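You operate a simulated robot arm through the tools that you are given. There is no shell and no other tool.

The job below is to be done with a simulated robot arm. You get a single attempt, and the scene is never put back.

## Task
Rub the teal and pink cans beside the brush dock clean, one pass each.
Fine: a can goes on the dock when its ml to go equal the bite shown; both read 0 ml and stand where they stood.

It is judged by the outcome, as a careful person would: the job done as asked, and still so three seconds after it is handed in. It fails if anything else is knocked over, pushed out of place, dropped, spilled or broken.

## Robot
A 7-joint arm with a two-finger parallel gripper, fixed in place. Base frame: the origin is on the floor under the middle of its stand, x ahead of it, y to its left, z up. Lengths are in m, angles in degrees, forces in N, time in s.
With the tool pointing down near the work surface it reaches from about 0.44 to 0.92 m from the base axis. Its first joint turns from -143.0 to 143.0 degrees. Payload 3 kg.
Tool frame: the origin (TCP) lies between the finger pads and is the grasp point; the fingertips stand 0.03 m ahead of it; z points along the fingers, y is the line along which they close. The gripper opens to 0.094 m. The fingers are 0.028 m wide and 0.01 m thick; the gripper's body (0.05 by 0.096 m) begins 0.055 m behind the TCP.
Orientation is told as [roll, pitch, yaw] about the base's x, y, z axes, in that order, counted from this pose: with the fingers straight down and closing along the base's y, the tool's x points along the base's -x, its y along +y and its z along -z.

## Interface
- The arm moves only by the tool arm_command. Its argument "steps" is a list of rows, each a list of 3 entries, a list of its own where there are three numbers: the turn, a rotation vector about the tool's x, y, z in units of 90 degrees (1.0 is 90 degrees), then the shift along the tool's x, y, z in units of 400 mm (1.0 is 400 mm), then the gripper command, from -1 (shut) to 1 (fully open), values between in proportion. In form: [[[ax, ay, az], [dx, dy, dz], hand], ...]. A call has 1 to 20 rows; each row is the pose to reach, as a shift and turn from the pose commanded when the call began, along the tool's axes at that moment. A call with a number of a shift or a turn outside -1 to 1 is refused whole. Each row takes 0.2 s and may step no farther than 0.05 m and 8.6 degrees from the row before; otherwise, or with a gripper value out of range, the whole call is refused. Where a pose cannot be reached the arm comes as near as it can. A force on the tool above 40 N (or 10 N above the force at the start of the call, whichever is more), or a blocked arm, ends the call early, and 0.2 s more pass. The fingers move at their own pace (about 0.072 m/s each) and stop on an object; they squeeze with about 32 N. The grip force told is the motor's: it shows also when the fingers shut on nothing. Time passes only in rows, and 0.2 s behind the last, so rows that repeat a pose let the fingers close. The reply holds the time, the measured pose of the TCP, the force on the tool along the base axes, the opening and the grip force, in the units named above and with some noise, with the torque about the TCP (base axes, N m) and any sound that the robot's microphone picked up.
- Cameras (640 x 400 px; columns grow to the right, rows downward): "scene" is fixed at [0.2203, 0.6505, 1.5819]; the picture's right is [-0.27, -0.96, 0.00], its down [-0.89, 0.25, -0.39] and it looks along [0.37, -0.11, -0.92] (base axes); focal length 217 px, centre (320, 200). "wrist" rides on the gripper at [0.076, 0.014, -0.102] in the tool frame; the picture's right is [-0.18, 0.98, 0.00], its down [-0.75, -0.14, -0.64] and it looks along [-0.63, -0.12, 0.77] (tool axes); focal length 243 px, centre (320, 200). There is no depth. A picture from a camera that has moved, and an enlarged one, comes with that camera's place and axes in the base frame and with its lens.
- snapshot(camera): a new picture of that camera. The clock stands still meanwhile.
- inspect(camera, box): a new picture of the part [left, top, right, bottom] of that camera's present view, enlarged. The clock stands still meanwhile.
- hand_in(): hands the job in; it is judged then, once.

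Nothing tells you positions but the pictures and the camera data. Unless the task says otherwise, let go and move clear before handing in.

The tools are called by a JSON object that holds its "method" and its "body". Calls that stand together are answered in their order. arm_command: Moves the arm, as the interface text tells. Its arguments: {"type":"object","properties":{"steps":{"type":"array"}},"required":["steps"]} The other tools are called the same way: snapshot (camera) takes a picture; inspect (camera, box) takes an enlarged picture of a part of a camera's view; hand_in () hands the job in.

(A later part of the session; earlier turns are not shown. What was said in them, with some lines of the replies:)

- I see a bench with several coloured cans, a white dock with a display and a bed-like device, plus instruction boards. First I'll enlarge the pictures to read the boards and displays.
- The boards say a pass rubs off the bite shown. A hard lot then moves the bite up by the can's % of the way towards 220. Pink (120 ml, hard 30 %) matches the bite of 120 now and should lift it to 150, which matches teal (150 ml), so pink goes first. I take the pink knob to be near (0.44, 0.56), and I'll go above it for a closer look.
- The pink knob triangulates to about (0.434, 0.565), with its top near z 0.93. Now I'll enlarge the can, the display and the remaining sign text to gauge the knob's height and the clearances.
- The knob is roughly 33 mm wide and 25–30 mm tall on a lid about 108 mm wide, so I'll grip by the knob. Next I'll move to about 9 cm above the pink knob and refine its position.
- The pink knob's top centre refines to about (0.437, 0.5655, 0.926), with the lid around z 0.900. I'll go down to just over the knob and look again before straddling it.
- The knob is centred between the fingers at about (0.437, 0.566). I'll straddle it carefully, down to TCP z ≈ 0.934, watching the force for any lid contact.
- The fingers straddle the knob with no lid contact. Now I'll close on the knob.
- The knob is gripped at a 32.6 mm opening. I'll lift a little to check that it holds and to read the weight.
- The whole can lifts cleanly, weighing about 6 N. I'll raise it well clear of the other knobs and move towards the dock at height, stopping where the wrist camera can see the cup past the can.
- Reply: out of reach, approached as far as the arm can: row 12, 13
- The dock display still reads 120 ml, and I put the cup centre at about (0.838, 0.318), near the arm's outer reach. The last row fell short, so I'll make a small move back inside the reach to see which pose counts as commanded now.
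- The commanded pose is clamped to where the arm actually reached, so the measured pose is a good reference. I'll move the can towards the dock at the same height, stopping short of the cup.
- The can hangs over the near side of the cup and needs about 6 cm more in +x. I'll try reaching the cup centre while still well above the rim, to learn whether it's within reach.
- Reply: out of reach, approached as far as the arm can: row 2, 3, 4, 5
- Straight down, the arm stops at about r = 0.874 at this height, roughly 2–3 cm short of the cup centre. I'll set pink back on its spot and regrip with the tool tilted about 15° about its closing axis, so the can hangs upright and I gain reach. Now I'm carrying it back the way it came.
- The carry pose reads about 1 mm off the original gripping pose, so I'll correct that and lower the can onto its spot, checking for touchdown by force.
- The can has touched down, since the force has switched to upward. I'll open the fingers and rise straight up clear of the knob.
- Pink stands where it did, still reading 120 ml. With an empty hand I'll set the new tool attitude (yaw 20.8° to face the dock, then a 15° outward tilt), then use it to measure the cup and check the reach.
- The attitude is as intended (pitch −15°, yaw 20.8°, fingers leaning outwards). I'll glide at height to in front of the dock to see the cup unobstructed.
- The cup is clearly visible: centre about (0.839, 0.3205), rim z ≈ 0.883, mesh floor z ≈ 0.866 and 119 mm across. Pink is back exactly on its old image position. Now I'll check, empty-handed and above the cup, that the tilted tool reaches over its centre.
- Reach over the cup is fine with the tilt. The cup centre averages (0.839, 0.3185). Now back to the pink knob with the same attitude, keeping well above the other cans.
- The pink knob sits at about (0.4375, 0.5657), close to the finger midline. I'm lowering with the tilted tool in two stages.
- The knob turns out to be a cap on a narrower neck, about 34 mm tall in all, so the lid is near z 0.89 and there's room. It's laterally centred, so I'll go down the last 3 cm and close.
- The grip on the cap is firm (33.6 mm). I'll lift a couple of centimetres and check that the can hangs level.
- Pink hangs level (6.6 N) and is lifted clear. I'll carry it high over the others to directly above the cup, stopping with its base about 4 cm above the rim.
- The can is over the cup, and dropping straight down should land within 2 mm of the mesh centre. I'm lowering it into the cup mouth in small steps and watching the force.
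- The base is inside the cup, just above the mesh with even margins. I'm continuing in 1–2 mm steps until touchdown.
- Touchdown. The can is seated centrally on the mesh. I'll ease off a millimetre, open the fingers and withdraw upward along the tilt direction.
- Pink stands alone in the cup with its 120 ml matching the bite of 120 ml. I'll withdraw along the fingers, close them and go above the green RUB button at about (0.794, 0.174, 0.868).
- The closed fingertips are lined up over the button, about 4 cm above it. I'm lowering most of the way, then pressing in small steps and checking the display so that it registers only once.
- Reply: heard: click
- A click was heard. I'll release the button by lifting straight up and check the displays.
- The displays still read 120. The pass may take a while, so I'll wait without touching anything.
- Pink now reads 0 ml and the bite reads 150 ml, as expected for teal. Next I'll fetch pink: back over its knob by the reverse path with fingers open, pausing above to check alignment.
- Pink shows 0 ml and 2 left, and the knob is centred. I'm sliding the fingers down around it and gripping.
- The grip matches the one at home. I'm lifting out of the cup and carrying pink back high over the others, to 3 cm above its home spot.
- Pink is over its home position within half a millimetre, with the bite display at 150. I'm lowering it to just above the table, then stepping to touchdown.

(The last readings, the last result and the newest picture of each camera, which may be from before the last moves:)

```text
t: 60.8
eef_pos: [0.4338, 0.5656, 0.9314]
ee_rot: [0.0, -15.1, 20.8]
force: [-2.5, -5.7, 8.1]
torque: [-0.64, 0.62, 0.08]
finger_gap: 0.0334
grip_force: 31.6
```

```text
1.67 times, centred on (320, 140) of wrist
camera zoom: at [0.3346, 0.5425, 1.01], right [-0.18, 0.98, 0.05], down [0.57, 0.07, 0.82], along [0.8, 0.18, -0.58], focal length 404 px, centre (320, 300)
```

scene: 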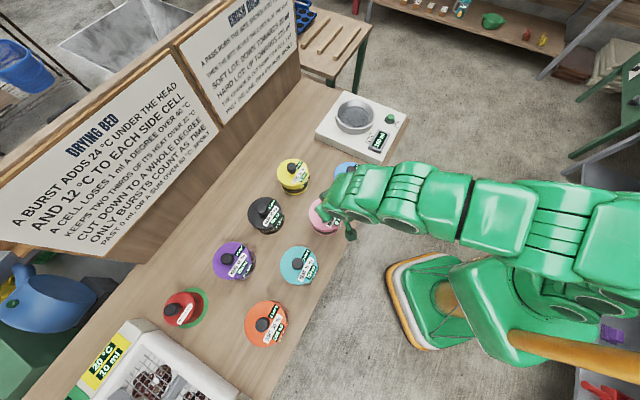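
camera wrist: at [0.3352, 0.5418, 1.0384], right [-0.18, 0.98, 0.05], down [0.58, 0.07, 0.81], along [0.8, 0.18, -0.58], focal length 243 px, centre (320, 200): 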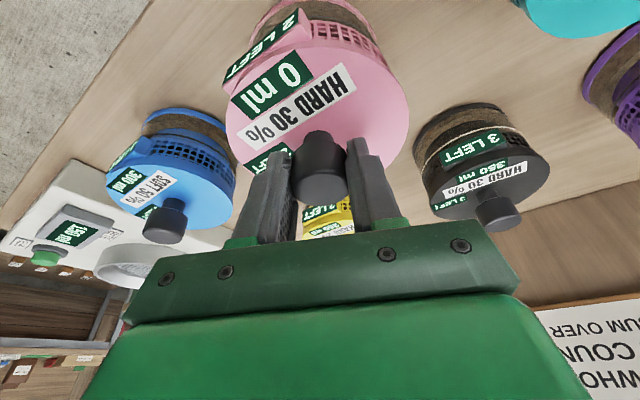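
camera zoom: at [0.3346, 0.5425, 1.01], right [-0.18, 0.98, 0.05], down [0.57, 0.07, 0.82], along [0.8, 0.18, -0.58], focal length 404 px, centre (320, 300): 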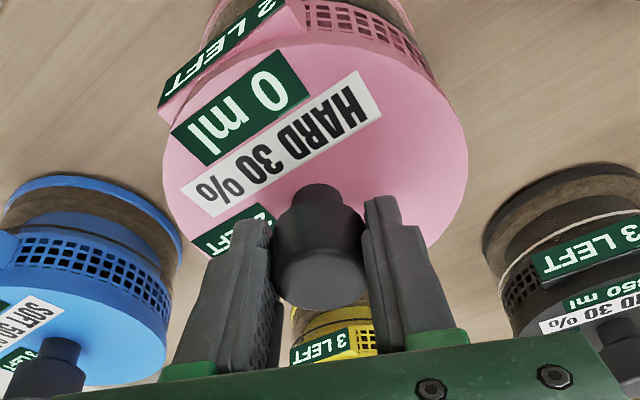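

Touched down at its home spot. I'm opening and withdrawing along the finger direction.

{"method": "arm_command", "body": {"steps": [[[0, 0, 0], [0, 0, 0], 0.5], [[0, 0, 0], [0, 0, 0], 0.5], [[0, 0, 0], [0, 0, 0], 0.5], [[0, 0, 0], [0, 0, -0.06], 0.5], [[0, 0, 0], [0, 0, -0.15], 0.5], [[0, 0, 0], [0, 0, -0.25], 0.5], [[0, 0, 0], [0, 0, -0.25], 0.5]]}}

{"method": "snapshot", "body": {"camera": "wrist"}}

{"method": "inspect", "body": {"camera": "scene", "box": [270, 150, 390, 250]}}

```text
t: 62.4
eef_pos: [0.4087, 0.555, 1.0269]
ee_rot: [-0.1, -15.1, 20.9]
force: [0.5, -0.1, 0.1]
torque: [0.0, 0.02, -0.01]
finger_gap: 0.0704
grip_force: 0.0
```

```text
taken
camera wrist: at [0.3094, 0.5332, 1.1062], right [-0.18, 0.98, 0.05], down [0.58, 0.07, 0.82], along [0.8, 0.18, -0.58], focal length 243 px, centre (320, 200)
```

wrist: 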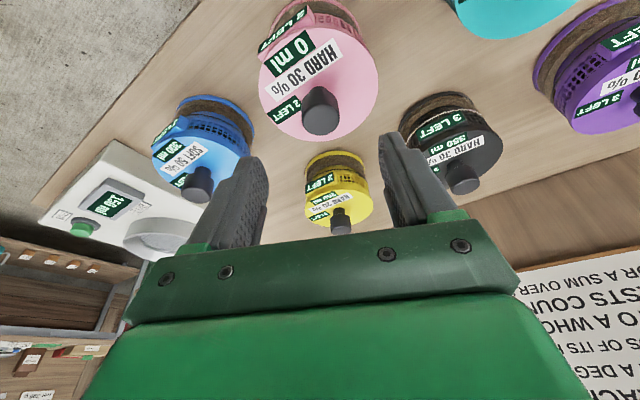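

```text
4.00 times, centred on (330, 200) of scene
camera zoom: at [0.2203, 0.6505, 1.5819], right [-0.27, -0.96, 0.0], down [-0.89, 0.25, -0.39], along [0.37, -0.11, -0.92], focal length 868 px, centre (280, 200)
```

zoom: 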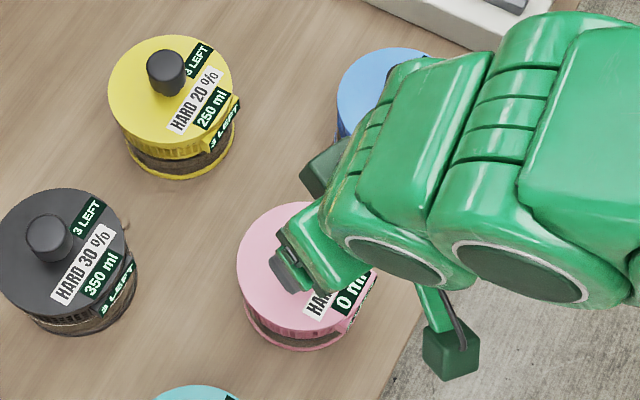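

Pink is home, reads 0 ml, and sits as before. Now teal, whose knob I estimate at about (0.312, 0.6915). I'm moving to a spot 10 cm back along the approach line.

{"method": "arm_command", "body": {"steps": [[[0, 0, 0], [0.0351, 0.0805, -0.0094], 0.5], [[0, 0, 0], [0.0703, 0.161, -0.0188], 0.5], [[0, 0, 0], [0.1054, 0.2416, -0.0282], 0.5], [[0, 0, 0], [0.1406, 0.3221, -0.0376], 0.5], [[0, 0, 0], [0.1757, 0.4026, -0.047], 0.5], [[0, 0, 0], [0.1757, 0.4026, -0.047], 0.5]]}}

{"method": "snapshot", "body": {"camera": "wrist"}}

{"method": "inspect", "body": {"camera": "wrist", "box": [200, 20, 440, 220]}}

{"method": "snapshot", "body": {"camera": "scene"}}

```text
t: 63.8
eef_pos: [0.2828, 0.6803, 1.0261]
ee_rot: [-0.1, -15.0, 20.9]
force: [-0.4, -0.6, 0.3]
torque: [0.01, 0.04, 0.03]
finger_gap: 0.0705
grip_force: 0.0
```

```text
taken
camera wrist: at [0.1841, 0.658, 1.1064], right [-0.18, 0.98, 0.05], down [0.57, 0.07, 0.82], along [0.8, 0.18, -0.58], focal length 243 px, centre (320, 200)
```

wrist: 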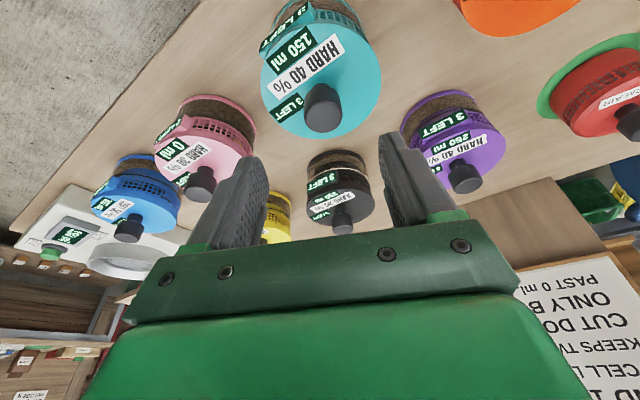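

```text
2.00 times, centred on (320, 120) of wrist
camera zoom: at [0.1841, 0.658, 1.1064], right [-0.18, 0.98, 0.05], down [0.57, 0.07, 0.82], along [0.8, 0.18, -0.58], focal length 485 px, centre (320, 360)
```

zoom: 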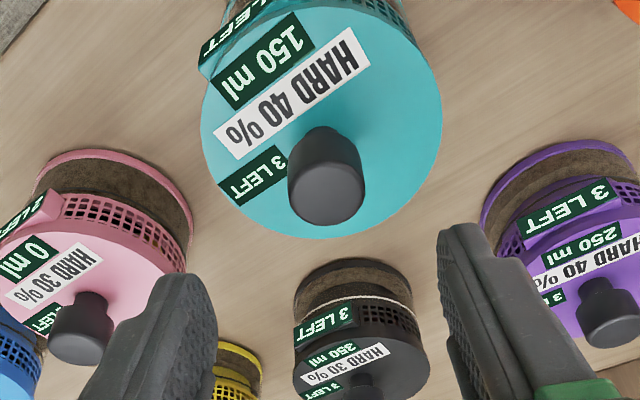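

```text
taken
```

scene: 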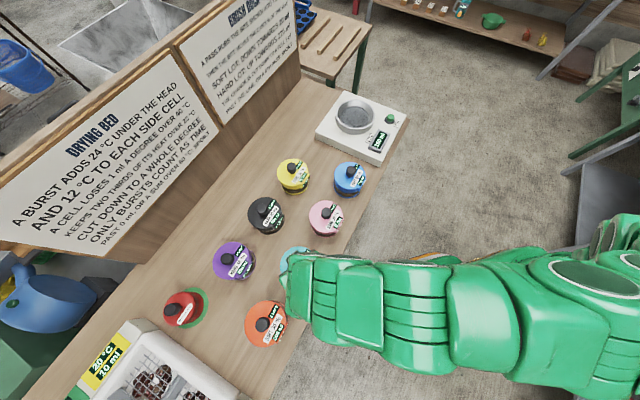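

The teal knob sits at about (0.312, 0.693), reading 150 ml. I'm sliding down the approach line with a 2 mm lateral correction, stopping 3 cm short to check.

{"method": "arm_command", "body": {"steps": [[[0, 0, 0], [-0.0015, 0.0042, 0.058], 0.5], [[0, 0, 0], [-0.0015, 0.0042, 0.117], 0.5], [[0, 0, 0], [-0.0015, 0.0042, 0.175], 0.5], [[0, 0, 0], [-0.0015, 0.0042, 0.175], 0.5]]}}

{"method": "inspect", "body": {"camera": "wrist", "box": [200, 20, 440, 260]}}

```text
t: 64.8
eef_pos: [0.3014, 0.6877, 0.9598]
ee_rot: [0.0, -15.0, 20.8]
force: [-0.3, -0.4, 0.3]
torque: [-0.02, 0.01, 0.0]
finger_gap: 0.0706
grip_force: 0.0
```

```text
1.67 times, centred on (320, 140) of wrist
camera zoom: at [0.2021, 0.6665, 1.0391], right [-0.18, 0.98, 0.05], down [0.58, 0.07, 0.82], along [0.8, 0.18, -0.58], focal length 404 px, centre (320, 300)
```

zoom: 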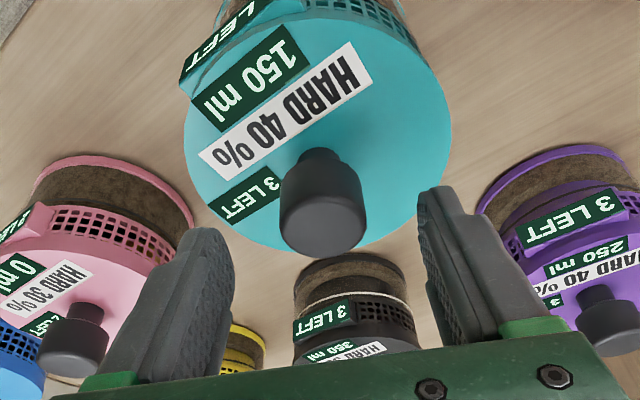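

{"method": "arm_command", "body": {"steps": [[[0, 0, 0], [0.001, 0, 0.038], 0.5], [[0, 0, 0], [0.002, 0, 0.076], 0.5], [[0, 0, 0], [0.002, 0, 0.076], 0.5]]}}

{"method": "inspect", "body": {"camera": "wrist", "box": [200, 20, 440, 260]}}

{"method": "inspect", "body": {"camera": "scene", "box": [240, 220, 340, 300]}}

```text
t: 65.6
eef_pos: [0.3075, 0.6911, 0.9297]
ee_rot: [0.0, -14.9, 20.9]
force: [0.4, -0.6, -0.5]
torque: [0.01, -0.03, 0.01]
finger_gap: 0.0706
grip_force: 0.0
```

```text
1.67 times, centred on (320, 140) of wrist
camera zoom: at [0.2083, 0.6692, 1.0093], right [-0.18, 0.98, 0.05], down [0.58, 0.07, 0.82], along [0.8, 0.18, -0.58], focal length 404 px, centre (320, 300)
```

zoom: 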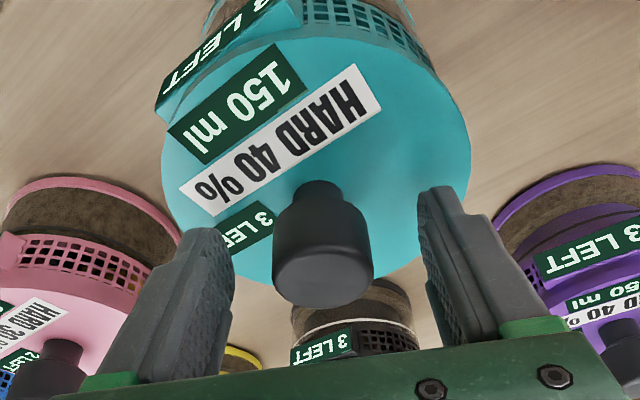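

```text
5.00 times, centred on (290, 260) of scene
camera zoom: at [0.2203, 0.6505, 1.5819], right [-0.27, -0.96, 0.0], down [-0.89, 0.25, -0.39], along [0.37, -0.11, -0.92], focal length 1085 px, centre (470, -100)
```

zoom: 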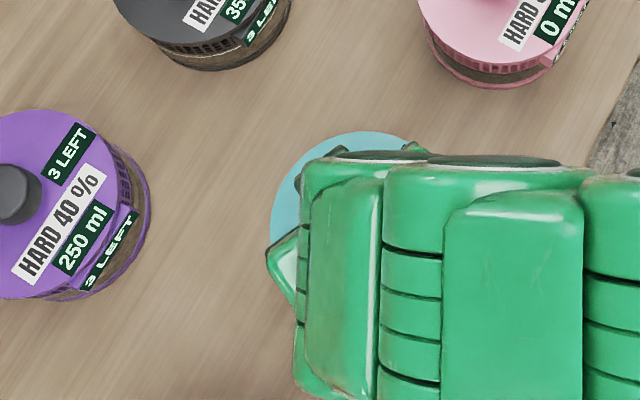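

The view matches the pink pre-grip view almost exactly. I'm closing and lifting 3 cm.

{"method": "arm_command", "body": {"steps": [[[0, 0, 0], [0, 0, 0], -1], [[0, 0, 0], [0, 0, 0], -1], [[0, 0, 0], [0, 0, 0], -1], [[0, 0, 0], [0, 0, 0], -1]]}}

{"method": "inspect", "body": {"camera": "wrist", "box": [200, 20, 440, 260]}}

{"method": "arm_command", "body": {"steps": [[[0, 0, 0], [-0.0032, 0, -0.0121], -1], [[0, 0, 0], [-0.0097, 0, -0.0362], -1], [[0, 0, 0], [-0.0194, 0, -0.0724], -1], [[0, 0, 0], [-0.0194, 0, -0.0724], -1]]}}

{"method": "snapshot", "body": {"camera": "wrist"}}

```text
t: 66.6
eef_pos: [0.3071, 0.6905, 0.9307]
ee_rot: [0.1, -15.0, 20.9]
force: [-0.9, 1.5, -0.2]
torque: [0.28, 0.01, 0.04]
finger_gap: 0.0334
grip_force: 32.3
```

```text
1.67 times, centred on (320, 140) of wrist
camera zoom: at [0.2083, 0.6692, 1.0095], right [-0.18, 0.98, 0.05], down [0.58, 0.07, 0.82], along [0.8, 0.18, -0.58], focal length 404 px, centre (320, 300)
```

zoom: 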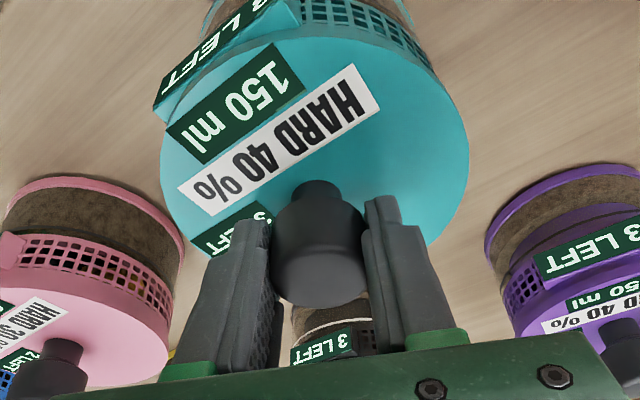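

```text
t: 67.6
eef_pos: [0.307, 0.6911, 0.9605]
ee_rot: [0.0, -15.0, 20.7]
force: [-0.7, 0.8, -5.5]
torque: [-0.01, 0.06, 0.0]
finger_gap: 0.0334
grip_force: 31.5
```

```text
taken
camera wrist: at [0.2084, 0.6693, 1.0391], right [-0.18, 0.98, 0.05], down [0.58, 0.07, 0.82], along [0.8, 0.18, -0.58], focal length 243 px, centre (320, 200)
```

wrist: 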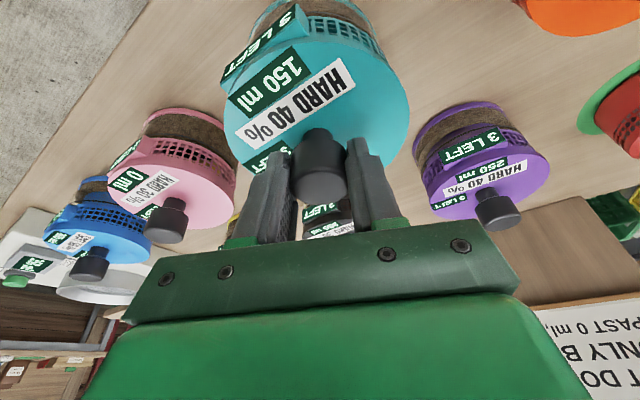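

Teal is held firmly and hangs level. I'm carrying it up and across towards the dock, in two legs.

{"method": "arm_command", "body": {"steps": [[[0, 0, 0], [-0.0227, 0, -0.0845], -1], [[0, 0, 0], [-0.0453, 0, -0.1691], -1], [[0, 0, 0], [-0.068, 0, -0.2536], -1], [[0, 0, 0], [-0.0906, 0, -0.3381], -1], [[0, 0, 0], [-0.1443, -0.0826, -0.3237], -1], [[0, 0, 0], [-0.1979, -0.1652, -0.3093], -1], [[0, 0, 0], [-0.2516, -0.2478, -0.295], -1], [[0, 0, 0], [-0.3052, -0.3304, -0.2806], -1], [[0, 0, 0], [-0.3589, -0.413, -0.2662], -1], [[0, 0, 0], [-0.4125, -0.4956, -0.2518], -1], [[0, 0, 0], [-0.4662, -0.5782, -0.2374], -1], [[0, 0, 0], [-0.5198, -0.6608, -0.2231], -1], [[0, 0, 0], [-0.5198, -0.6608, -0.2231], -1]]}}

{"method": "snapshot", "body": {"camera": "wrist"}}

{"method": "snapshot", "body": {"camera": "scene"}}

```text
t: 70.4
eef_pos: [0.5671, 0.5064, 1.0998]
ee_rot: [-0.1, -14.9, 20.9]
force: [0.7, 0.2, -5.3]
torque: [-0.02, 0.01, -0.01]
finger_gap: 0.0335
grip_force: 32.3
```

```text
taken
camera wrist: at [0.4681, 0.4843, 1.1784], right [-0.18, 0.98, 0.05], down [0.58, 0.07, 0.82], along [0.8, 0.18, -0.58], focal length 243 px, centre (320, 200)
```

wrist: 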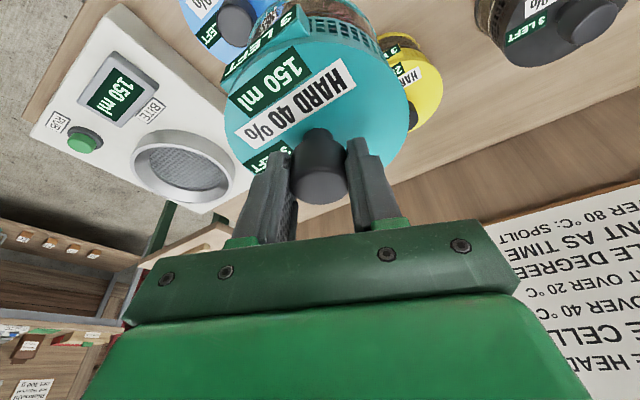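

```text
taken
```

scene: 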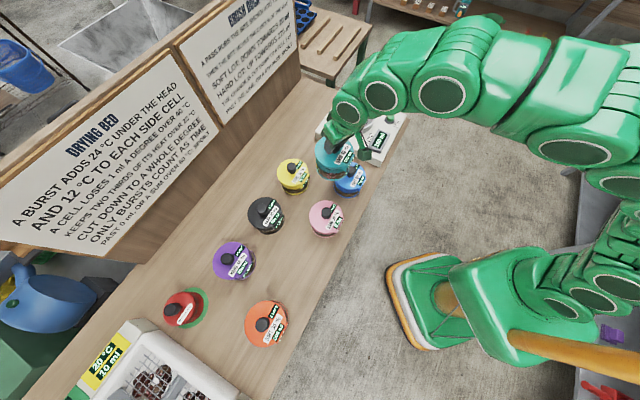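

{"method": "arm_command", "body": {"steps": [[[0, 0, 0], [-0.0485, -0.0842, 0.013], -1], [[0, 0, 0], [-0.097, -0.1683, 0.026], -1], [[0, 0, 0], [-0.1454, -0.2525, 0.0389], -1], [[0, 0, 0], [-0.1939, -0.3366, 0.0519], -1], [[0, 0, 0], [-0.2424, -0.4208, 0.0649], -1], [[0, 0, 0], [-0.2858, -0.4856, 0.1051], -1], [[0, 0, 0], [-0.3292, -0.5504, 0.1452], -1], [[0, 0, 0], [-0.3726, -0.6152, 0.1854], -1], [[0, 0, 0], [-0.416, -0.68, 0.2256], -1], [[0, 0, 0], [-0.416, -0.68, 0.2256], -1]]}}

{"method": "inspect", "body": {"camera": "scene", "box": [325, 80, 385, 130]}}

{"method": "snapshot", "body": {"camera": "wrist"}}

```text
t: 72.6
eef_pos: [0.837, 0.3174, 1.0561]
ee_rot: [0.1, -15.0, 20.9]
force: [-0.3, 0.2, -5.6]
torque: [-0.01, 0.01, 0.0]
finger_gap: 0.0334
grip_force: 32.1
```

```text
8.00 times, centred on (355, 105) of scene
camera zoom: at [0.2203, 0.6505, 1.5819], right [-0.27, -0.96, 0.0], down [-0.89, 0.25, -0.39], along [0.37, -0.11, -0.92], focal length 1737 px, centre (40, 960)
```

zoom: 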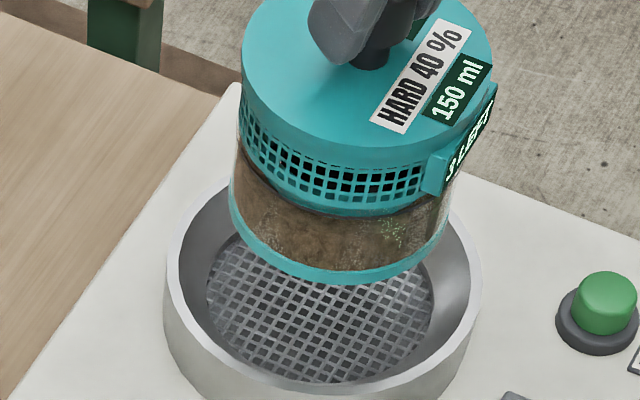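

```text
taken
camera wrist: at [0.7375, 0.2959, 1.1342], right [-0.18, 0.98, 0.05], down [0.58, 0.07, 0.81], along [0.8, 0.18, -0.58], focal length 243 px, centre (320, 200)
```

wrist: 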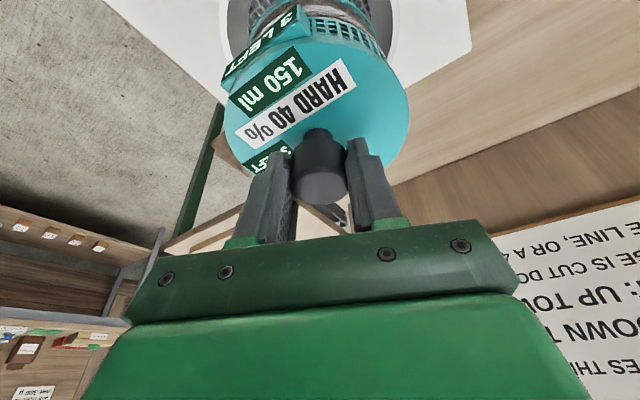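

Teal hangs over the cup exactly as pink did. I'm lowering 6 cm, then taking small steps to touchdown.

{"method": "arm_command", "body": {"steps": [[[0, 0, 0], [0.0073, 0, 0.0272], -1], [[0, 0, 0], [0.0146, 0, 0.0544], -1], [[0, 0, 0], [0.0218, 0, 0.0815], -1], [[0, 0, 0], [0.0291, 0, 0.1087], -1], [[0, 0, 0], [0.0349, 0, 0.1304], -1], [[0, 0, 0], [0.0388, 0, 0.1449], -1], [[0, 0, 0], [0.0388, 0, 0.1449], -1]]}}

{"method": "arm_command", "body": {"steps": [[[0, 0, 0], [0.0013, 0, 0.0048], -1], [[0, 0, 0], [0.0013, 0, 0.0048], -1]]}}

{"method": "arm_command", "body": {"steps": [[[0, 0, 0], [0.001, 0, 0.0036], -1], [[0, 0, 0], [0.001, 0, 0.0036], -1]]}}

{"method": "inspect", "body": {"camera": "scene", "box": [325, 80, 385, 130]}}

```text
t: 74.2
eef_pos: [0.8365, 0.3179, 0.9951]
ee_rot: [0.0, -14.9, 20.8]
force: [-0.3, -0.2, -4.6]
torque: [0.0, 0.02, 0.02]
finger_gap: 0.0335
grip_force: 31.7
```

```text
t: 74.8
eef_pos: [0.8368, 0.3186, 0.9925]
ee_rot: [0.1, -15.0, 20.8]
force: [0.2, -0.5, -4.2]
torque: [-0.04, 0.01, 0.01]
finger_gap: 0.0334
grip_force: 32.3
```

```text
t: 75.4
eef_pos: [0.8379, 0.318, 0.9914]
ee_rot: [0.0, -14.9, 20.8]
force: [0.5, -0.8, -4.7]
torque: [-0.03, -0.02, -0.04]
finger_gap: 0.0334
grip_force: 32.0
```

```text
8.00 times, centred on (355, 105) of scene
camera zoom: at [0.2203, 0.6505, 1.5819], right [-0.27, -0.96, 0.0], down [-0.89, 0.25, -0.39], along [0.37, -0.11, -0.92], focal length 1737 px, centre (40, 960)
```

zoom: 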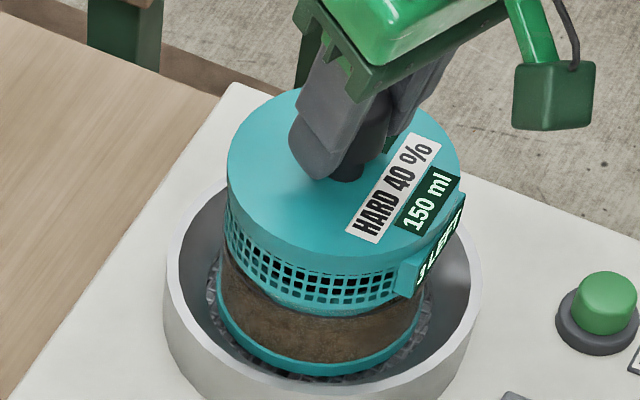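

{"method": "arm_command", "body": {"steps": [[[0, 0, 0], [0.001, 0, 0.0036], -1], [[0, 0, 0], [0.001, 0, 0.0036], -1]]}}

```text
t: 76.0
eef_pos: [0.8369, 0.3181, 0.9908]
ee_rot: [0.0, -15.0, 20.8]
force: [-0.6, -0.2, -3.3]
torque: [0.05, -0.11, 0.03]
finger_gap: 0.0332
grip_force: 31.8
```

{"method": "arm_command", "body": {"steps": [[[0, 0, 0], [0.0005, 0, 0.0019], -1], [[0, 0, 0], [0.0005, 0, 0.0019], -1]]}}

{"method": "snapshot", "body": {"camera": "wrist"}}

```text
t: 76.6
eef_pos: [0.8371, 0.3189, 0.991]
ee_rot: [0.0, -15.0, 20.9]
force: [-3.8, -0.6, 8.2]
torque: [-0.08, 0.62, 0.04]
finger_gap: 0.0335
grip_force: 31.7
```

```text
taken
camera wrist: at [0.7374, 0.2962, 1.0698], right [-0.18, 0.98, 0.05], down [0.57, 0.07, 0.82], along [0.8, 0.18, -0.58], focal length 243 px, centre (320, 200)
```

wrist: 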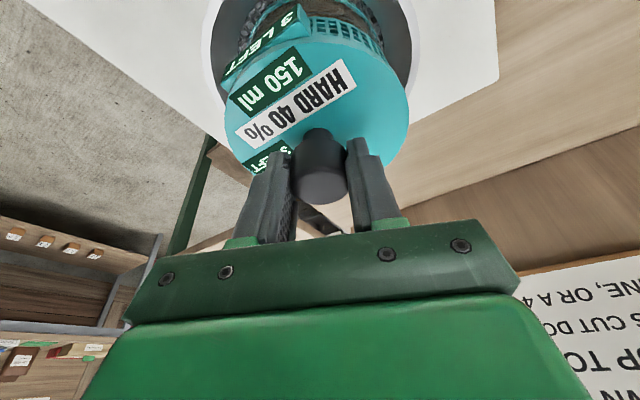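

Teal has touched down in the cup. I'm releasing, withdrawing, closing the fingers and moving over the RUB button by the same path as before.

{"method": "arm_command", "body": {"steps": [[[0, 0, 0], [0, 0, 0], 0.5], [[0, 0, 0], [0, 0, 0], 0.5], [[0, 0, 0], [0, 0, 0], 0.5], [[0, 0, 0], [0, 0, 0], 0.5]]}}

{"method": "arm_command", "body": {"steps": [[[0, 0, 0], [0, 0, -0.075], 0.5], [[0, 0, 0], [0, 0, -0.15], 0.5], [[0, 0, 0], [0, 0, -0.225], -1], [[0, 0, 0], [0.0497, -0.0995, -0.2383], -1], [[0, 0, 0], [0.0993, -0.1989, -0.2516], -1], [[0, 0, 0], [0.149, -0.2984, -0.2649], -1], [[0, 0, 0], [0.1712, -0.2984, -0.182], -1], [[0, 0, 0], [0.1935, -0.2984, -0.099], -1], [[0, 0, 0], [0.2157, -0.2984, -0.0161], -1], [[0, 0, 0], [0.2379, -0.2984, 0.0669], -1], [[0, 0, 0], [0.2379, -0.2984, 0.0669], -1]]}}

{"method": "inspect", "body": {"camera": "scene", "box": [320, 70, 420, 150]}}

{"method": "snapshot", "body": {"camera": "wrist"}}

```text
t: 77.6
eef_pos: [0.8365, 0.3167, 0.9895]
ee_rot: [0.0, -15.0, 20.8]
force: [-1.6, 0.1, 0.0]
torque: [0.0, -0.02, 0.0]
finger_gap: 0.0706
grip_force: 0.1
```

```text
t: 80.0
eef_pos: [0.7983, 0.1766, 0.9375]
ee_rot: [0.0, -15.0, 21.0]
force: [0.3, -1.3, 0.2]
torque: [0.01, -0.01, -0.03]
finger_gap: 0.0
grip_force: 32.1
```

```text
5.00 times, centred on (370, 110) of scene
camera zoom: at [0.2203, 0.6505, 1.5819], right [-0.27, -0.96, 0.0], down [-0.89, 0.25, -0.39], along [0.37, -0.11, -0.92], focal length 1085 px, centre (70, 650)
```

zoom: 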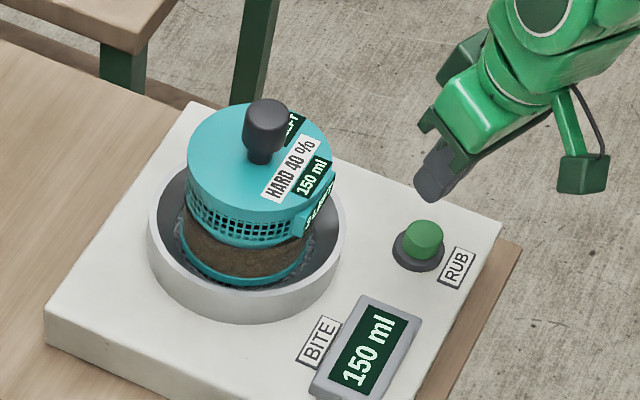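

```text
taken
camera wrist: at [0.6998, 0.1548, 1.0172], right [-0.18, 0.98, 0.05], down [0.58, 0.07, 0.81], along [0.8, 0.18, -0.58], focal length 243 px, centre (320, 200)
```

wrist: 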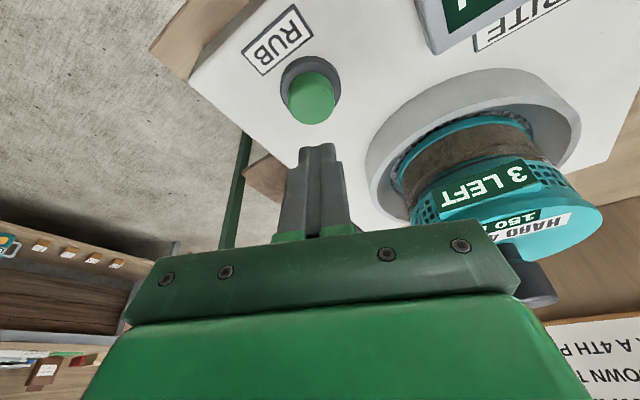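

Teal (150 ml) sits in the cup and the bite shows 150 ml, a match. I'm pressing RUB once.

{"method": "arm_command", "body": {"steps": [[[0, 0, 0], [0.0166, -0.0013, 0.043], -1], [[0, 0, 0], [0.0332, -0.0025, 0.0861], -1], [[0, 0, 0], [0.0345, -0.0025, 0.0909], -1], [[0, 0, 0], [0.0358, -0.0025, 0.0958], -1], [[0, 0, 0], [0.0358, -0.0025, 0.0958], -1]]}}

```text
t: 81.2
eef_pos: [0.7962, 0.1742, 0.8986]
ee_rot: [0.1, -14.9, 20.8]
force: [-1.5, -1.3, 2.6]
torque: [0.02, 0.04, 0.01]
finger_gap: 0.0
grip_force: 32.1
heard: click
```

The click was heard. I'm lifting straight off the button and waiting for the pass to finish.

{"method": "arm_command", "body": {"steps": [[[0, 0, 0], [-0.0129, 0, -0.0483], -1], [[0, 0, 0], [-0.0323, 0, -0.1207], -1], [[0, 0, 0], [-0.0323, 0, -0.1207], -1], [[0, 0, 0], [-0.0323, 0, -0.1207], -1], [[0, 0, 0], [-0.0323, 0, -0.1207], -1], [[0, 0, 0], [-0.0323, 0, -0.1207], -1], [[0, 0, 0], [-0.0323, 0, -0.1207], -1], [[0, 0, 0], [-0.0323, 0, -0.1207], -1], [[0, 0, 0], [-0.0323, 0, -0.1207], -1], [[0, 0, 0], [-0.0323, 0, -0.1207], -1], [[0, 0, 0], [-0.0323, 0, -0.1207], -1], [[0, 0, 0], [-0.0323, 0, -0.1207], -1], [[0, 0, 0], [-0.0323, 0, -0.1207], -1]]}}

{"method": "inspect", "body": {"camera": "scene", "box": [320, 70, 420, 150]}}

{"method": "snapshot", "body": {"camera": "wrist"}}

```text
t: 84.0
eef_pos: [0.7958, 0.1738, 0.9483]
ee_rot: [-0.1, -15.0, 20.8]
force: [-0.4, 0.0, 0.3]
torque: [0.01, 0.0, 0.03]
finger_gap: 0.0
grip_force: 31.7
```

```text
5.00 times, centred on (370, 110) of scene
camera zoom: at [0.2203, 0.6505, 1.5819], right [-0.27, -0.96, 0.0], down [-0.89, 0.25, -0.39], along [0.37, -0.11, -0.92], focal length 1085 px, centre (70, 650)
```

zoom: 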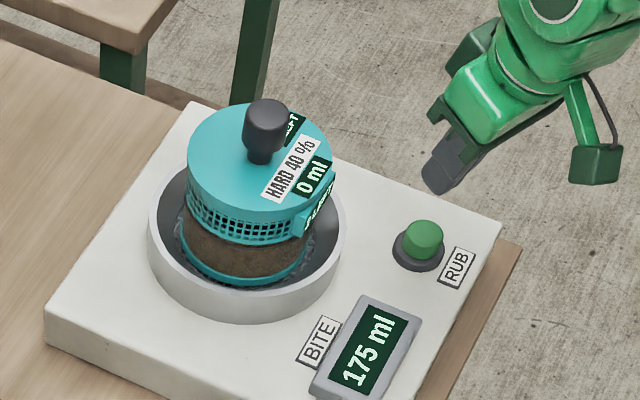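

```text
taken
camera wrist: at [0.6967, 0.1523, 1.0277], right [-0.18, 0.98, 0.05], down [0.58, 0.07, 0.82], along [0.8, 0.18, -0.58], focal length 243 px, centre (320, 200)
```

wrist: 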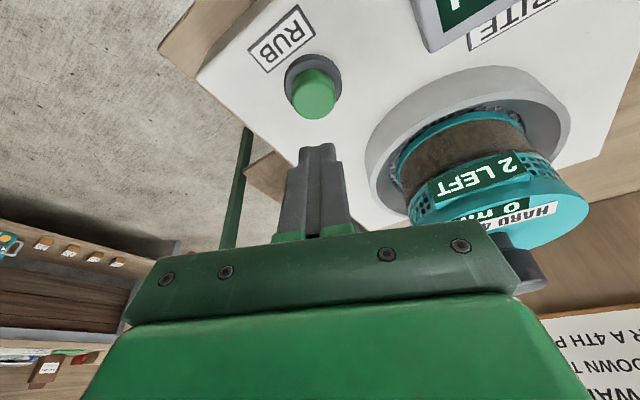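

Teal reads 0 ml with 2 left. I'm returning over its knob with open fingers, pausing above.

{"method": "arm_command", "body": {"steps": [[[0, 0, 0], [-0.028, 0, -0.1046], -1], [[0, 0, 0], [-0.0561, 0, -0.2093], -1], [[0, 0, 0], [-0.0841, 0, -0.3139], 0.5], [[0, 0, 0], [-0.1236, 0.0746, -0.303], 0.5], [[0, 0, 0], [-0.1631, 0.1492, -0.292], 0.5], [[0, 0, 0], [-0.2027, 0.2238, -0.2811], 0.5], [[0, 0, 0], [-0.2426, 0.3, -0.2691], 0.5], [[0, 0, 0], [-0.2426, 0.3, -0.209], 0.5], [[0, 0, 0], [-0.2426, 0.3, -0.209], 0.5]]}}

{"method": "inspect", "body": {"camera": "wrist", "box": [200, 20, 440, 260]}}

```text
t: 86.0
eef_pos: [0.8207, 0.3122, 1.0543]
ee_rot: [0.0, -15.0, 20.8]
force: [-0.8, 0.5, -0.1]
torque: [0.0, 0.02, -0.07]
finger_gap: 0.0704
grip_force: 0.1
```

```text
1.67 times, centred on (320, 140) of wrist
camera zoom: at [0.7217, 0.2905, 1.1332], right [-0.18, 0.98, 0.05], down [0.58, 0.07, 0.81], along [0.8, 0.18, -0.58], focal length 404 px, centre (320, 300)
```

zoom: 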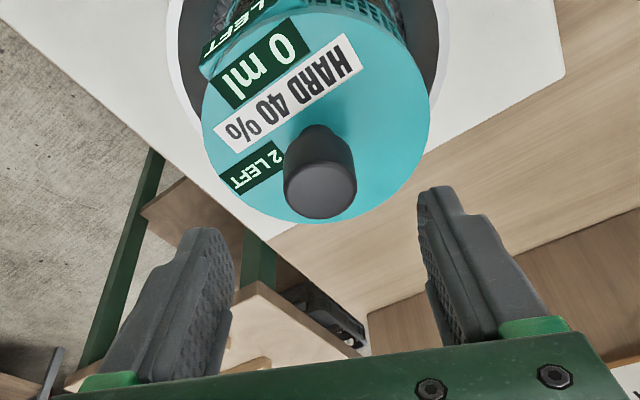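

{"method": "arm_command", "body": {"steps": [[[0, 0, 0], [0, 0, 0.055], 0.5], [[0, 0, 0], [0, 0, 0.11], 0.5], [[0, 0, 0], [0, -0.0006, 0.164], 0.5], [[0, 0, 0], [0, -0.0006, 0.164], 0.5], [[0, 0, 0], [0, -0.0006, 0.164], -1], [[0, 0, 0], [0, -0.0006, 0.164], -1], [[0, 0, 0], [0, -0.0006, 0.164], -1], [[0, 0, 0], [0, -0.0006, 0.164], -1]]}}

{"method": "inspect", "body": {"camera": "wrist", "box": [200, 20, 440, 260]}}

```text
t: 87.8
eef_pos: [0.8366, 0.3189, 0.9905]
ee_rot: [0.0, -15.0, 20.8]
force: [0.7, -0.8, -0.4]
torque: [-0.02, -0.07, 0.01]
finger_gap: 0.0336
grip_force: 31.9
```

```text
1.67 times, centred on (320, 140) of wrist
camera zoom: at [0.7375, 0.2967, 1.0701], right [-0.18, 0.98, 0.05], down [0.58, 0.07, 0.81], along [0.8, 0.18, -0.58], focal length 404 px, centre (320, 300)
```

zoom: 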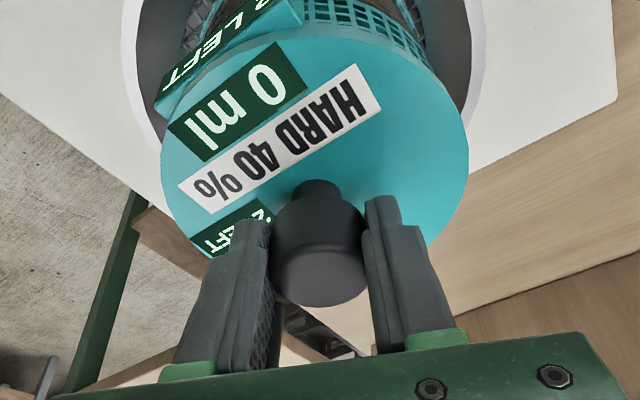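

The grip on teal matches. I'm lifting out and carrying it back, first leg.

{"method": "arm_command", "body": {"steps": [[[0, 0, 0], [-0.0194, 0, -0.0724], -1], [[0, 0, 0], [-0.0388, 0, -0.1449], -1], [[0, 0, 0], [0.0037, 0.0654, -0.188], -1], [[0, 0, 0], [0.0462, 0.1307, -0.2311], -1], [[0, 0, 0], [0.0886, 0.1961, -0.2742], -1], [[0, 0, 0], [0.1311, 0.2614, -0.3173], -1], [[0, 0, 0], [0.1801, 0.345, -0.3304], -1], [[0, 0, 0], [0.2291, 0.4286, -0.3435], -1], [[0, 0, 0], [0.2781, 0.5123, -0.3567], -1], [[0, 0, 0], [0.3271, 0.5959, -0.3698], -1], [[0, 0, 0], [0.3761, 0.6795, -0.3829], -1], [[0, 0, 0], [0.3761, 0.6795, -0.3829], -1]]}}

{"method": "snapshot", "body": {"camera": "wrist"}}

```text
t: 90.4
eef_pos: [0.5672, 0.5062, 1.1003]
ee_rot: [-0.1, -15.0, 20.8]
force: [0.3, -0.3, -5.6]
torque: [0.02, -0.03, 0.01]
finger_gap: 0.0333
grip_force: 32.3
```

```text
taken
camera wrist: at [0.4673, 0.4842, 1.1788], right [-0.18, 0.98, 0.05], down [0.58, 0.07, 0.81], along [0.8, 0.18, -0.58], focal length 243 px, centre (320, 200)
```

wrist: 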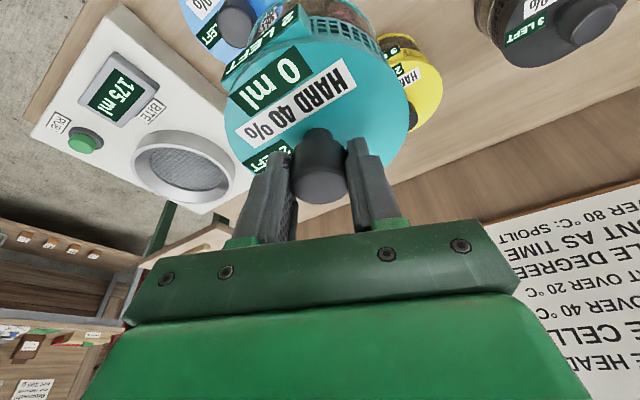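

{"method": "arm_command", "body": {"steps": [[[0, 0, 0], [0.0533, 0.0828, -0.0143], -1], [[0, 0, 0], [0.1065, 0.1656, -0.0285], -1], [[0, 0, 0], [0.1598, 0.2484, -0.0428], -1], [[0, 0, 0], [0.2131, 0.3311, -0.057], -1], [[0, 0, 0], [0.2663, 0.4139, -0.0713], -1], [[0, 0, 0], [0.3196, 0.4967, -0.0856], -1], [[0, 0, 0], [0.3728, 0.5795, -0.0998], -1], [[0, 0, 0], [0.4261, 0.6623, -0.1141], -1], [[0, 0, 0], [0.4486, 0.6623, -0.03], -1], [[0, 0, 0], [0.4712, 0.6623, 0.0541], -1], [[0, 0, 0], [0.4937, 0.6623, 0.1382], -1], [[0, 0, 0], [0.5162, 0.6623, 0.2223], -1], [[0, 0, 0], [0.5162, 0.6623, 0.2223], -1]]}}

{"method": "snapshot", "body": {"camera": "wrist"}}

{"method": "snapshot", "body": {"camera": "scene"}}

```text
t: 93.2
eef_pos: [0.3071, 0.6913, 0.9591]
ee_rot: [0.0, -15.0, 20.9]
force: [0.4, -0.1, -5.3]
torque: [0.0, 0.03, -0.04]
finger_gap: 0.0331
grip_force: 32.0
```

```text
taken
camera wrist: at [0.2086, 0.6692, 1.039], right [-0.18, 0.98, 0.05], down [0.58, 0.07, 0.82], along [0.8, 0.18, -0.58], focal length 243 px, centre (320, 200)
```

wrist: 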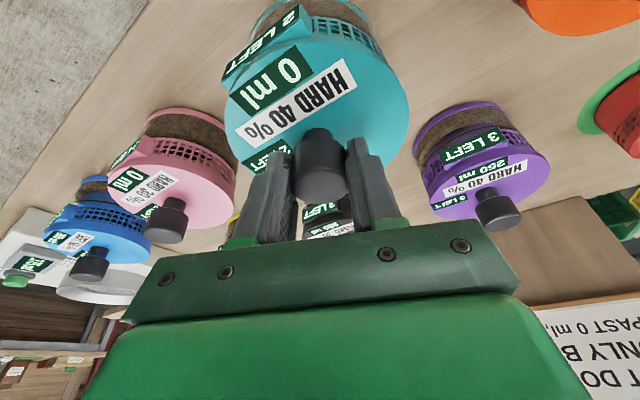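

```text
taken
```

scene: 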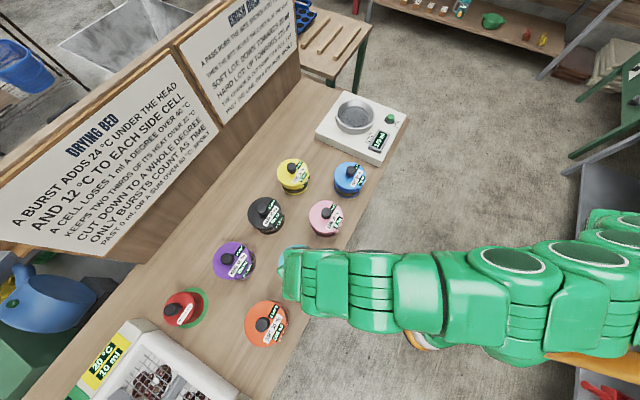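

Teal is over its home spot within half a millimetre. I'm lowering it, then stepping gently to touchdown.

{"method": "arm_command", "body": {"steps": [[[0, 0, 0], [0.0078, 0, 0.029], -1], [[0, 0, 0], [0.0136, 0, 0.0507], -1], [[0, 0, 0], [0.0175, 0, 0.0652], -1], [[0, 0, 0], [0.0175, 0, 0.0652], -1]]}}

{"method": "arm_command", "body": {"steps": [[[0, 0, 0], [0.001, 0, 0.0036], -1], [[0, 0, 0], [0.001, 0, 0.0036], -1]]}}

```text
t: 94.2
eef_pos: [0.3084, 0.6907, 0.9329]
ee_rot: [0.0, -15.0, 20.9]
force: [-1.0, 0.3, -4.6]
torque: [-0.05, 0.03, -0.01]
finger_gap: 0.0335
grip_force: 32.0
```

```text
t: 94.8
eef_pos: [0.3063, 0.6901, 0.9316]
ee_rot: [0.0, -15.0, 20.9]
force: [0.4, 0.4, -5.7]
torque: [0.0, 0.0, 0.01]
finger_gap: 0.0333
grip_force: 31.9
```

{"method": "arm_command", "body": {"steps": [[[0, 0, 0], [0.0007, 0, 0.0026], -1], [[0, 0, 0], [0.0007, 0, 0.0026], -1]]}}

{"method": "inspect", "body": {"camera": "wrist", "box": [200, 20, 440, 260]}}

```text
t: 95.4
eef_pos: [0.3076, 0.6915, 0.9307]
ee_rot: [0.0, -15.0, 20.8]
force: [-1.9, -2.5, 6.5]
torque: [-0.55, 0.61, 0.08]
finger_gap: 0.0334
grip_force: 32.3
```

```text
1.67 times, centred on (320, 140) of wrist
camera zoom: at [0.2088, 0.6687, 1.0104], right [-0.18, 0.98, 0.05], down [0.57, 0.07, 0.82], along [0.8, 0.18, -0.58], focal length 404 px, centre (320, 300)
```

zoom: 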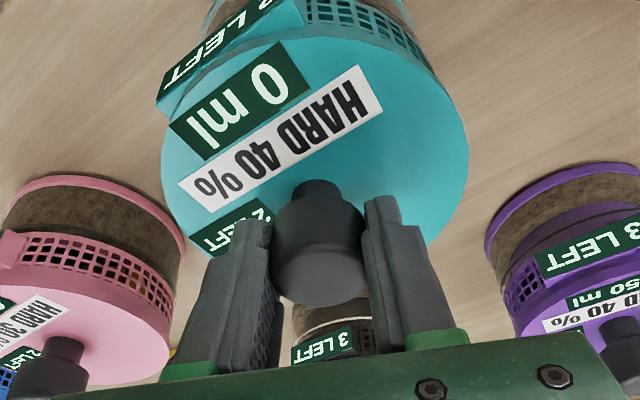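

Teal has touched down on its spot. I'm opening the fingers, backing out along them and then rising well clear.

{"method": "arm_command", "body": {"steps": [[[0, 0, 0], [0, 0, 0], 0.5], [[0, 0, 0], [0, 0, 0], 0.5], [[0, 0, 0], [0, 0, 0], 0.5], [[0, 0, 0], [0, 0, -0.06], 0.5], [[0, 0, 0], [0, 0, -0.15], 0.5], [[0, 0, 0], [0, 0, -0.25], 0.5], [[0, 0, 0], [0.02, -0.1, -0.3], 0.5], [[0, 0, 0], [0.04, -0.2, -0.35], 0.5], [[0, 0, 0], [0.06, -0.3, -0.4], 0.5], [[0, 0, 0], [0.08, -0.4, -0.45], 0.5], [[0, 0, 0], [0.1, -0.5, -0.5], 0.5], [[0, 0, 0], [0.12, -0.6, -0.55], 0.5], [[0, 0, 0], [0.12, -0.6, -0.55], 0.5]]}}

{"method": "snapshot", "body": {"camera": "scene"}}

{"method": "inspect", "body": {"camera": "scene", "box": [150, 230, 330, 350]}}

{"method": "inspect", "body": {"camera": "scene", "box": [230, 140, 390, 240]}}

```text
t: 98.4
eef_pos: [0.3107, 0.4288, 1.0347]
ee_rot: [-5.4, -4.6, 20.5]
force: [-0.6, 0.4, -0.3]
torque: [0.02, -0.01, 0.01]
finger_gap: 0.0705
grip_force: 0.1
stopped in row 13: the arm was blocked; the commanded pose is now the measured one
```

```text
taken
```

scene: 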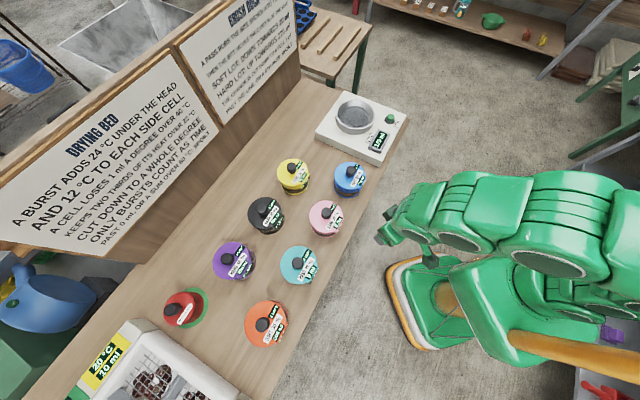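

```text
3.33 times, centred on (240, 290) of scene
camera zoom: at [0.2203, 0.6505, 1.5819], right [-0.27, -0.96, 0.0], down [-0.89, 0.25, -0.39], along [0.37, -0.11, -0.92], focal length 724 px, centre (587, -100)
```

zoom: 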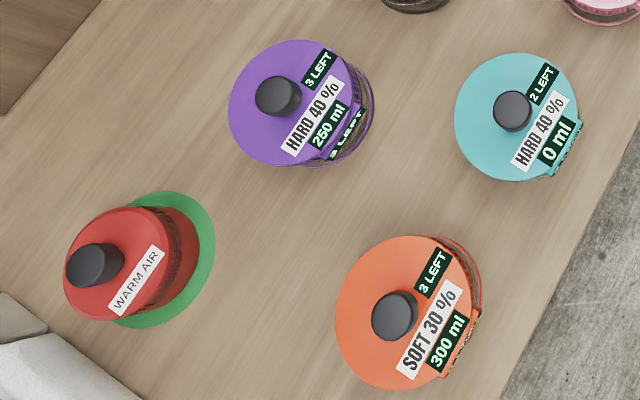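

```text
4.00 times, centred on (310, 190) of scene
camera zoom: at [0.2203, 0.6505, 1.5819], right [-0.27, -0.96, 0.0], down [-0.89, 0.25, -0.39], along [0.37, -0.11, -0.92], focal length 868 px, centre (360, 240)
```

zoom: 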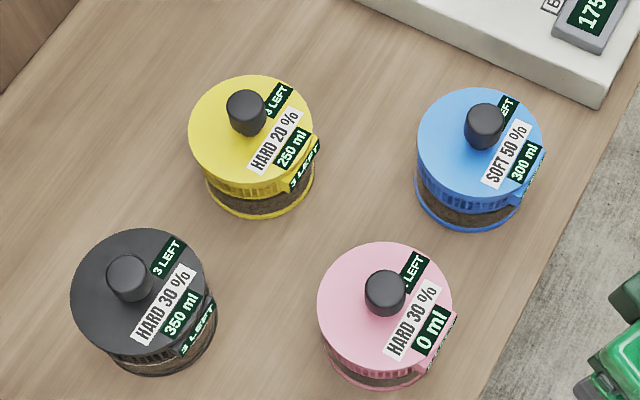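

Both cans read 0 ml and stand on their original picture positions, and all the others are untouched. The arm only met its own limit on the last retreat row, clear of everything. I'll ease it up a little so it rests free, and look once more.

{"method": "arm_command", "body": {"steps": [[[0, 0, 0], [-0.03, 0, -0.05], 0.5], [[0, 0, 0], [-0.06, 0, -0.1], 0.5], [[0, 0, 0], [-0.06, 0, -0.1], 0.5], [[0, 0, 0], [-0.06, 0, -0.1], 0.5], [[0, 0, 0], [-0.06, 0, -0.1], 0.5]]}}

{"method": "snapshot", "body": {"camera": "scene"}}

{"method": "snapshot", "body": {"camera": "wrist"}}

```text
t: 99.6
eef_pos: [0.3279, 0.4413, 1.0773]
ee_rot: [-5.4, -5.0, 20.7]
force: [0.7, -0.2, 0.2]
torque: [0.0, -0.01, 0.01]
finger_gap: 0.0703
grip_force: 0.1
```

```text
taken
```

scene: 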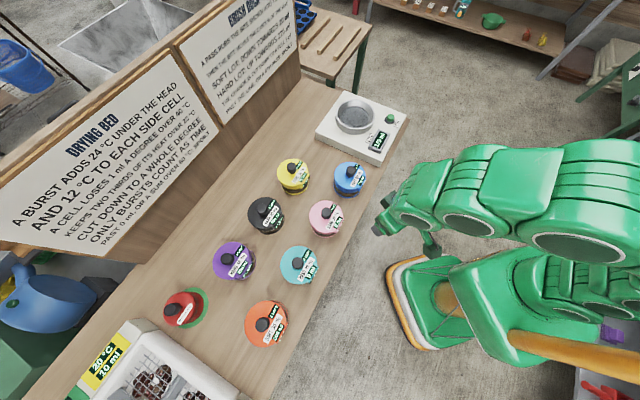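

```text
taken
camera wrist: at [0.2399, 0.4342, 1.1705], right [-0.17, 0.98, -0.08], down [0.68, 0.17, 0.71], along [0.72, 0.07, -0.7], focal length 243 px, centre (320, 200)
```

wrist: 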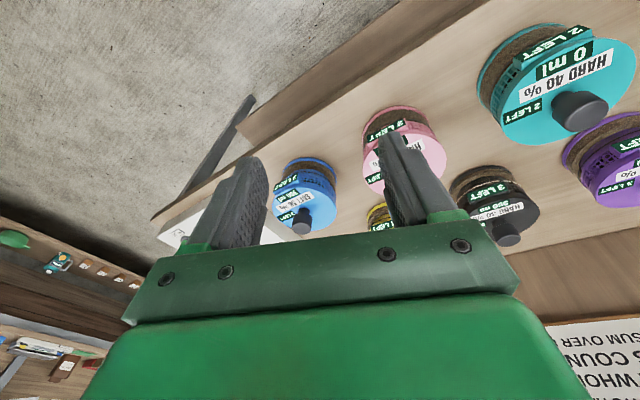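

Pink and teal both read 0 ml after one pass each and stand in their original places. The dock is empty, the other cans haven't moved, and the arm is clear of everything. I'm handing in.

{"method": "hand_in", "body": {}}

```text
The job is handed in.
```

I rubbed the pink and teal cans clean with one pass each. Both now read 0 ml and stand where they stood before.

- **Order:** Pink went first, because its 120 ml matched the bite shown. Its pass moved the bite to 150 ml, which matched teal. The bite now shows 175 ml.
- **Extra handling of pink:** Pink's first trip to the dock fell short of the cup, so I set it back and regripped it with the tool tilted. It was not rubbed on that trip.
- **Surroundings:** In the last pictures every other can is in place and upright, and the dock is empty.
- **Arm:** On the final retreat the arm was reported blocked once, with no force on the tool. I took it to be the arm's own reach limit, and it moved freely afterwards. It was clear of everything when I handed in.
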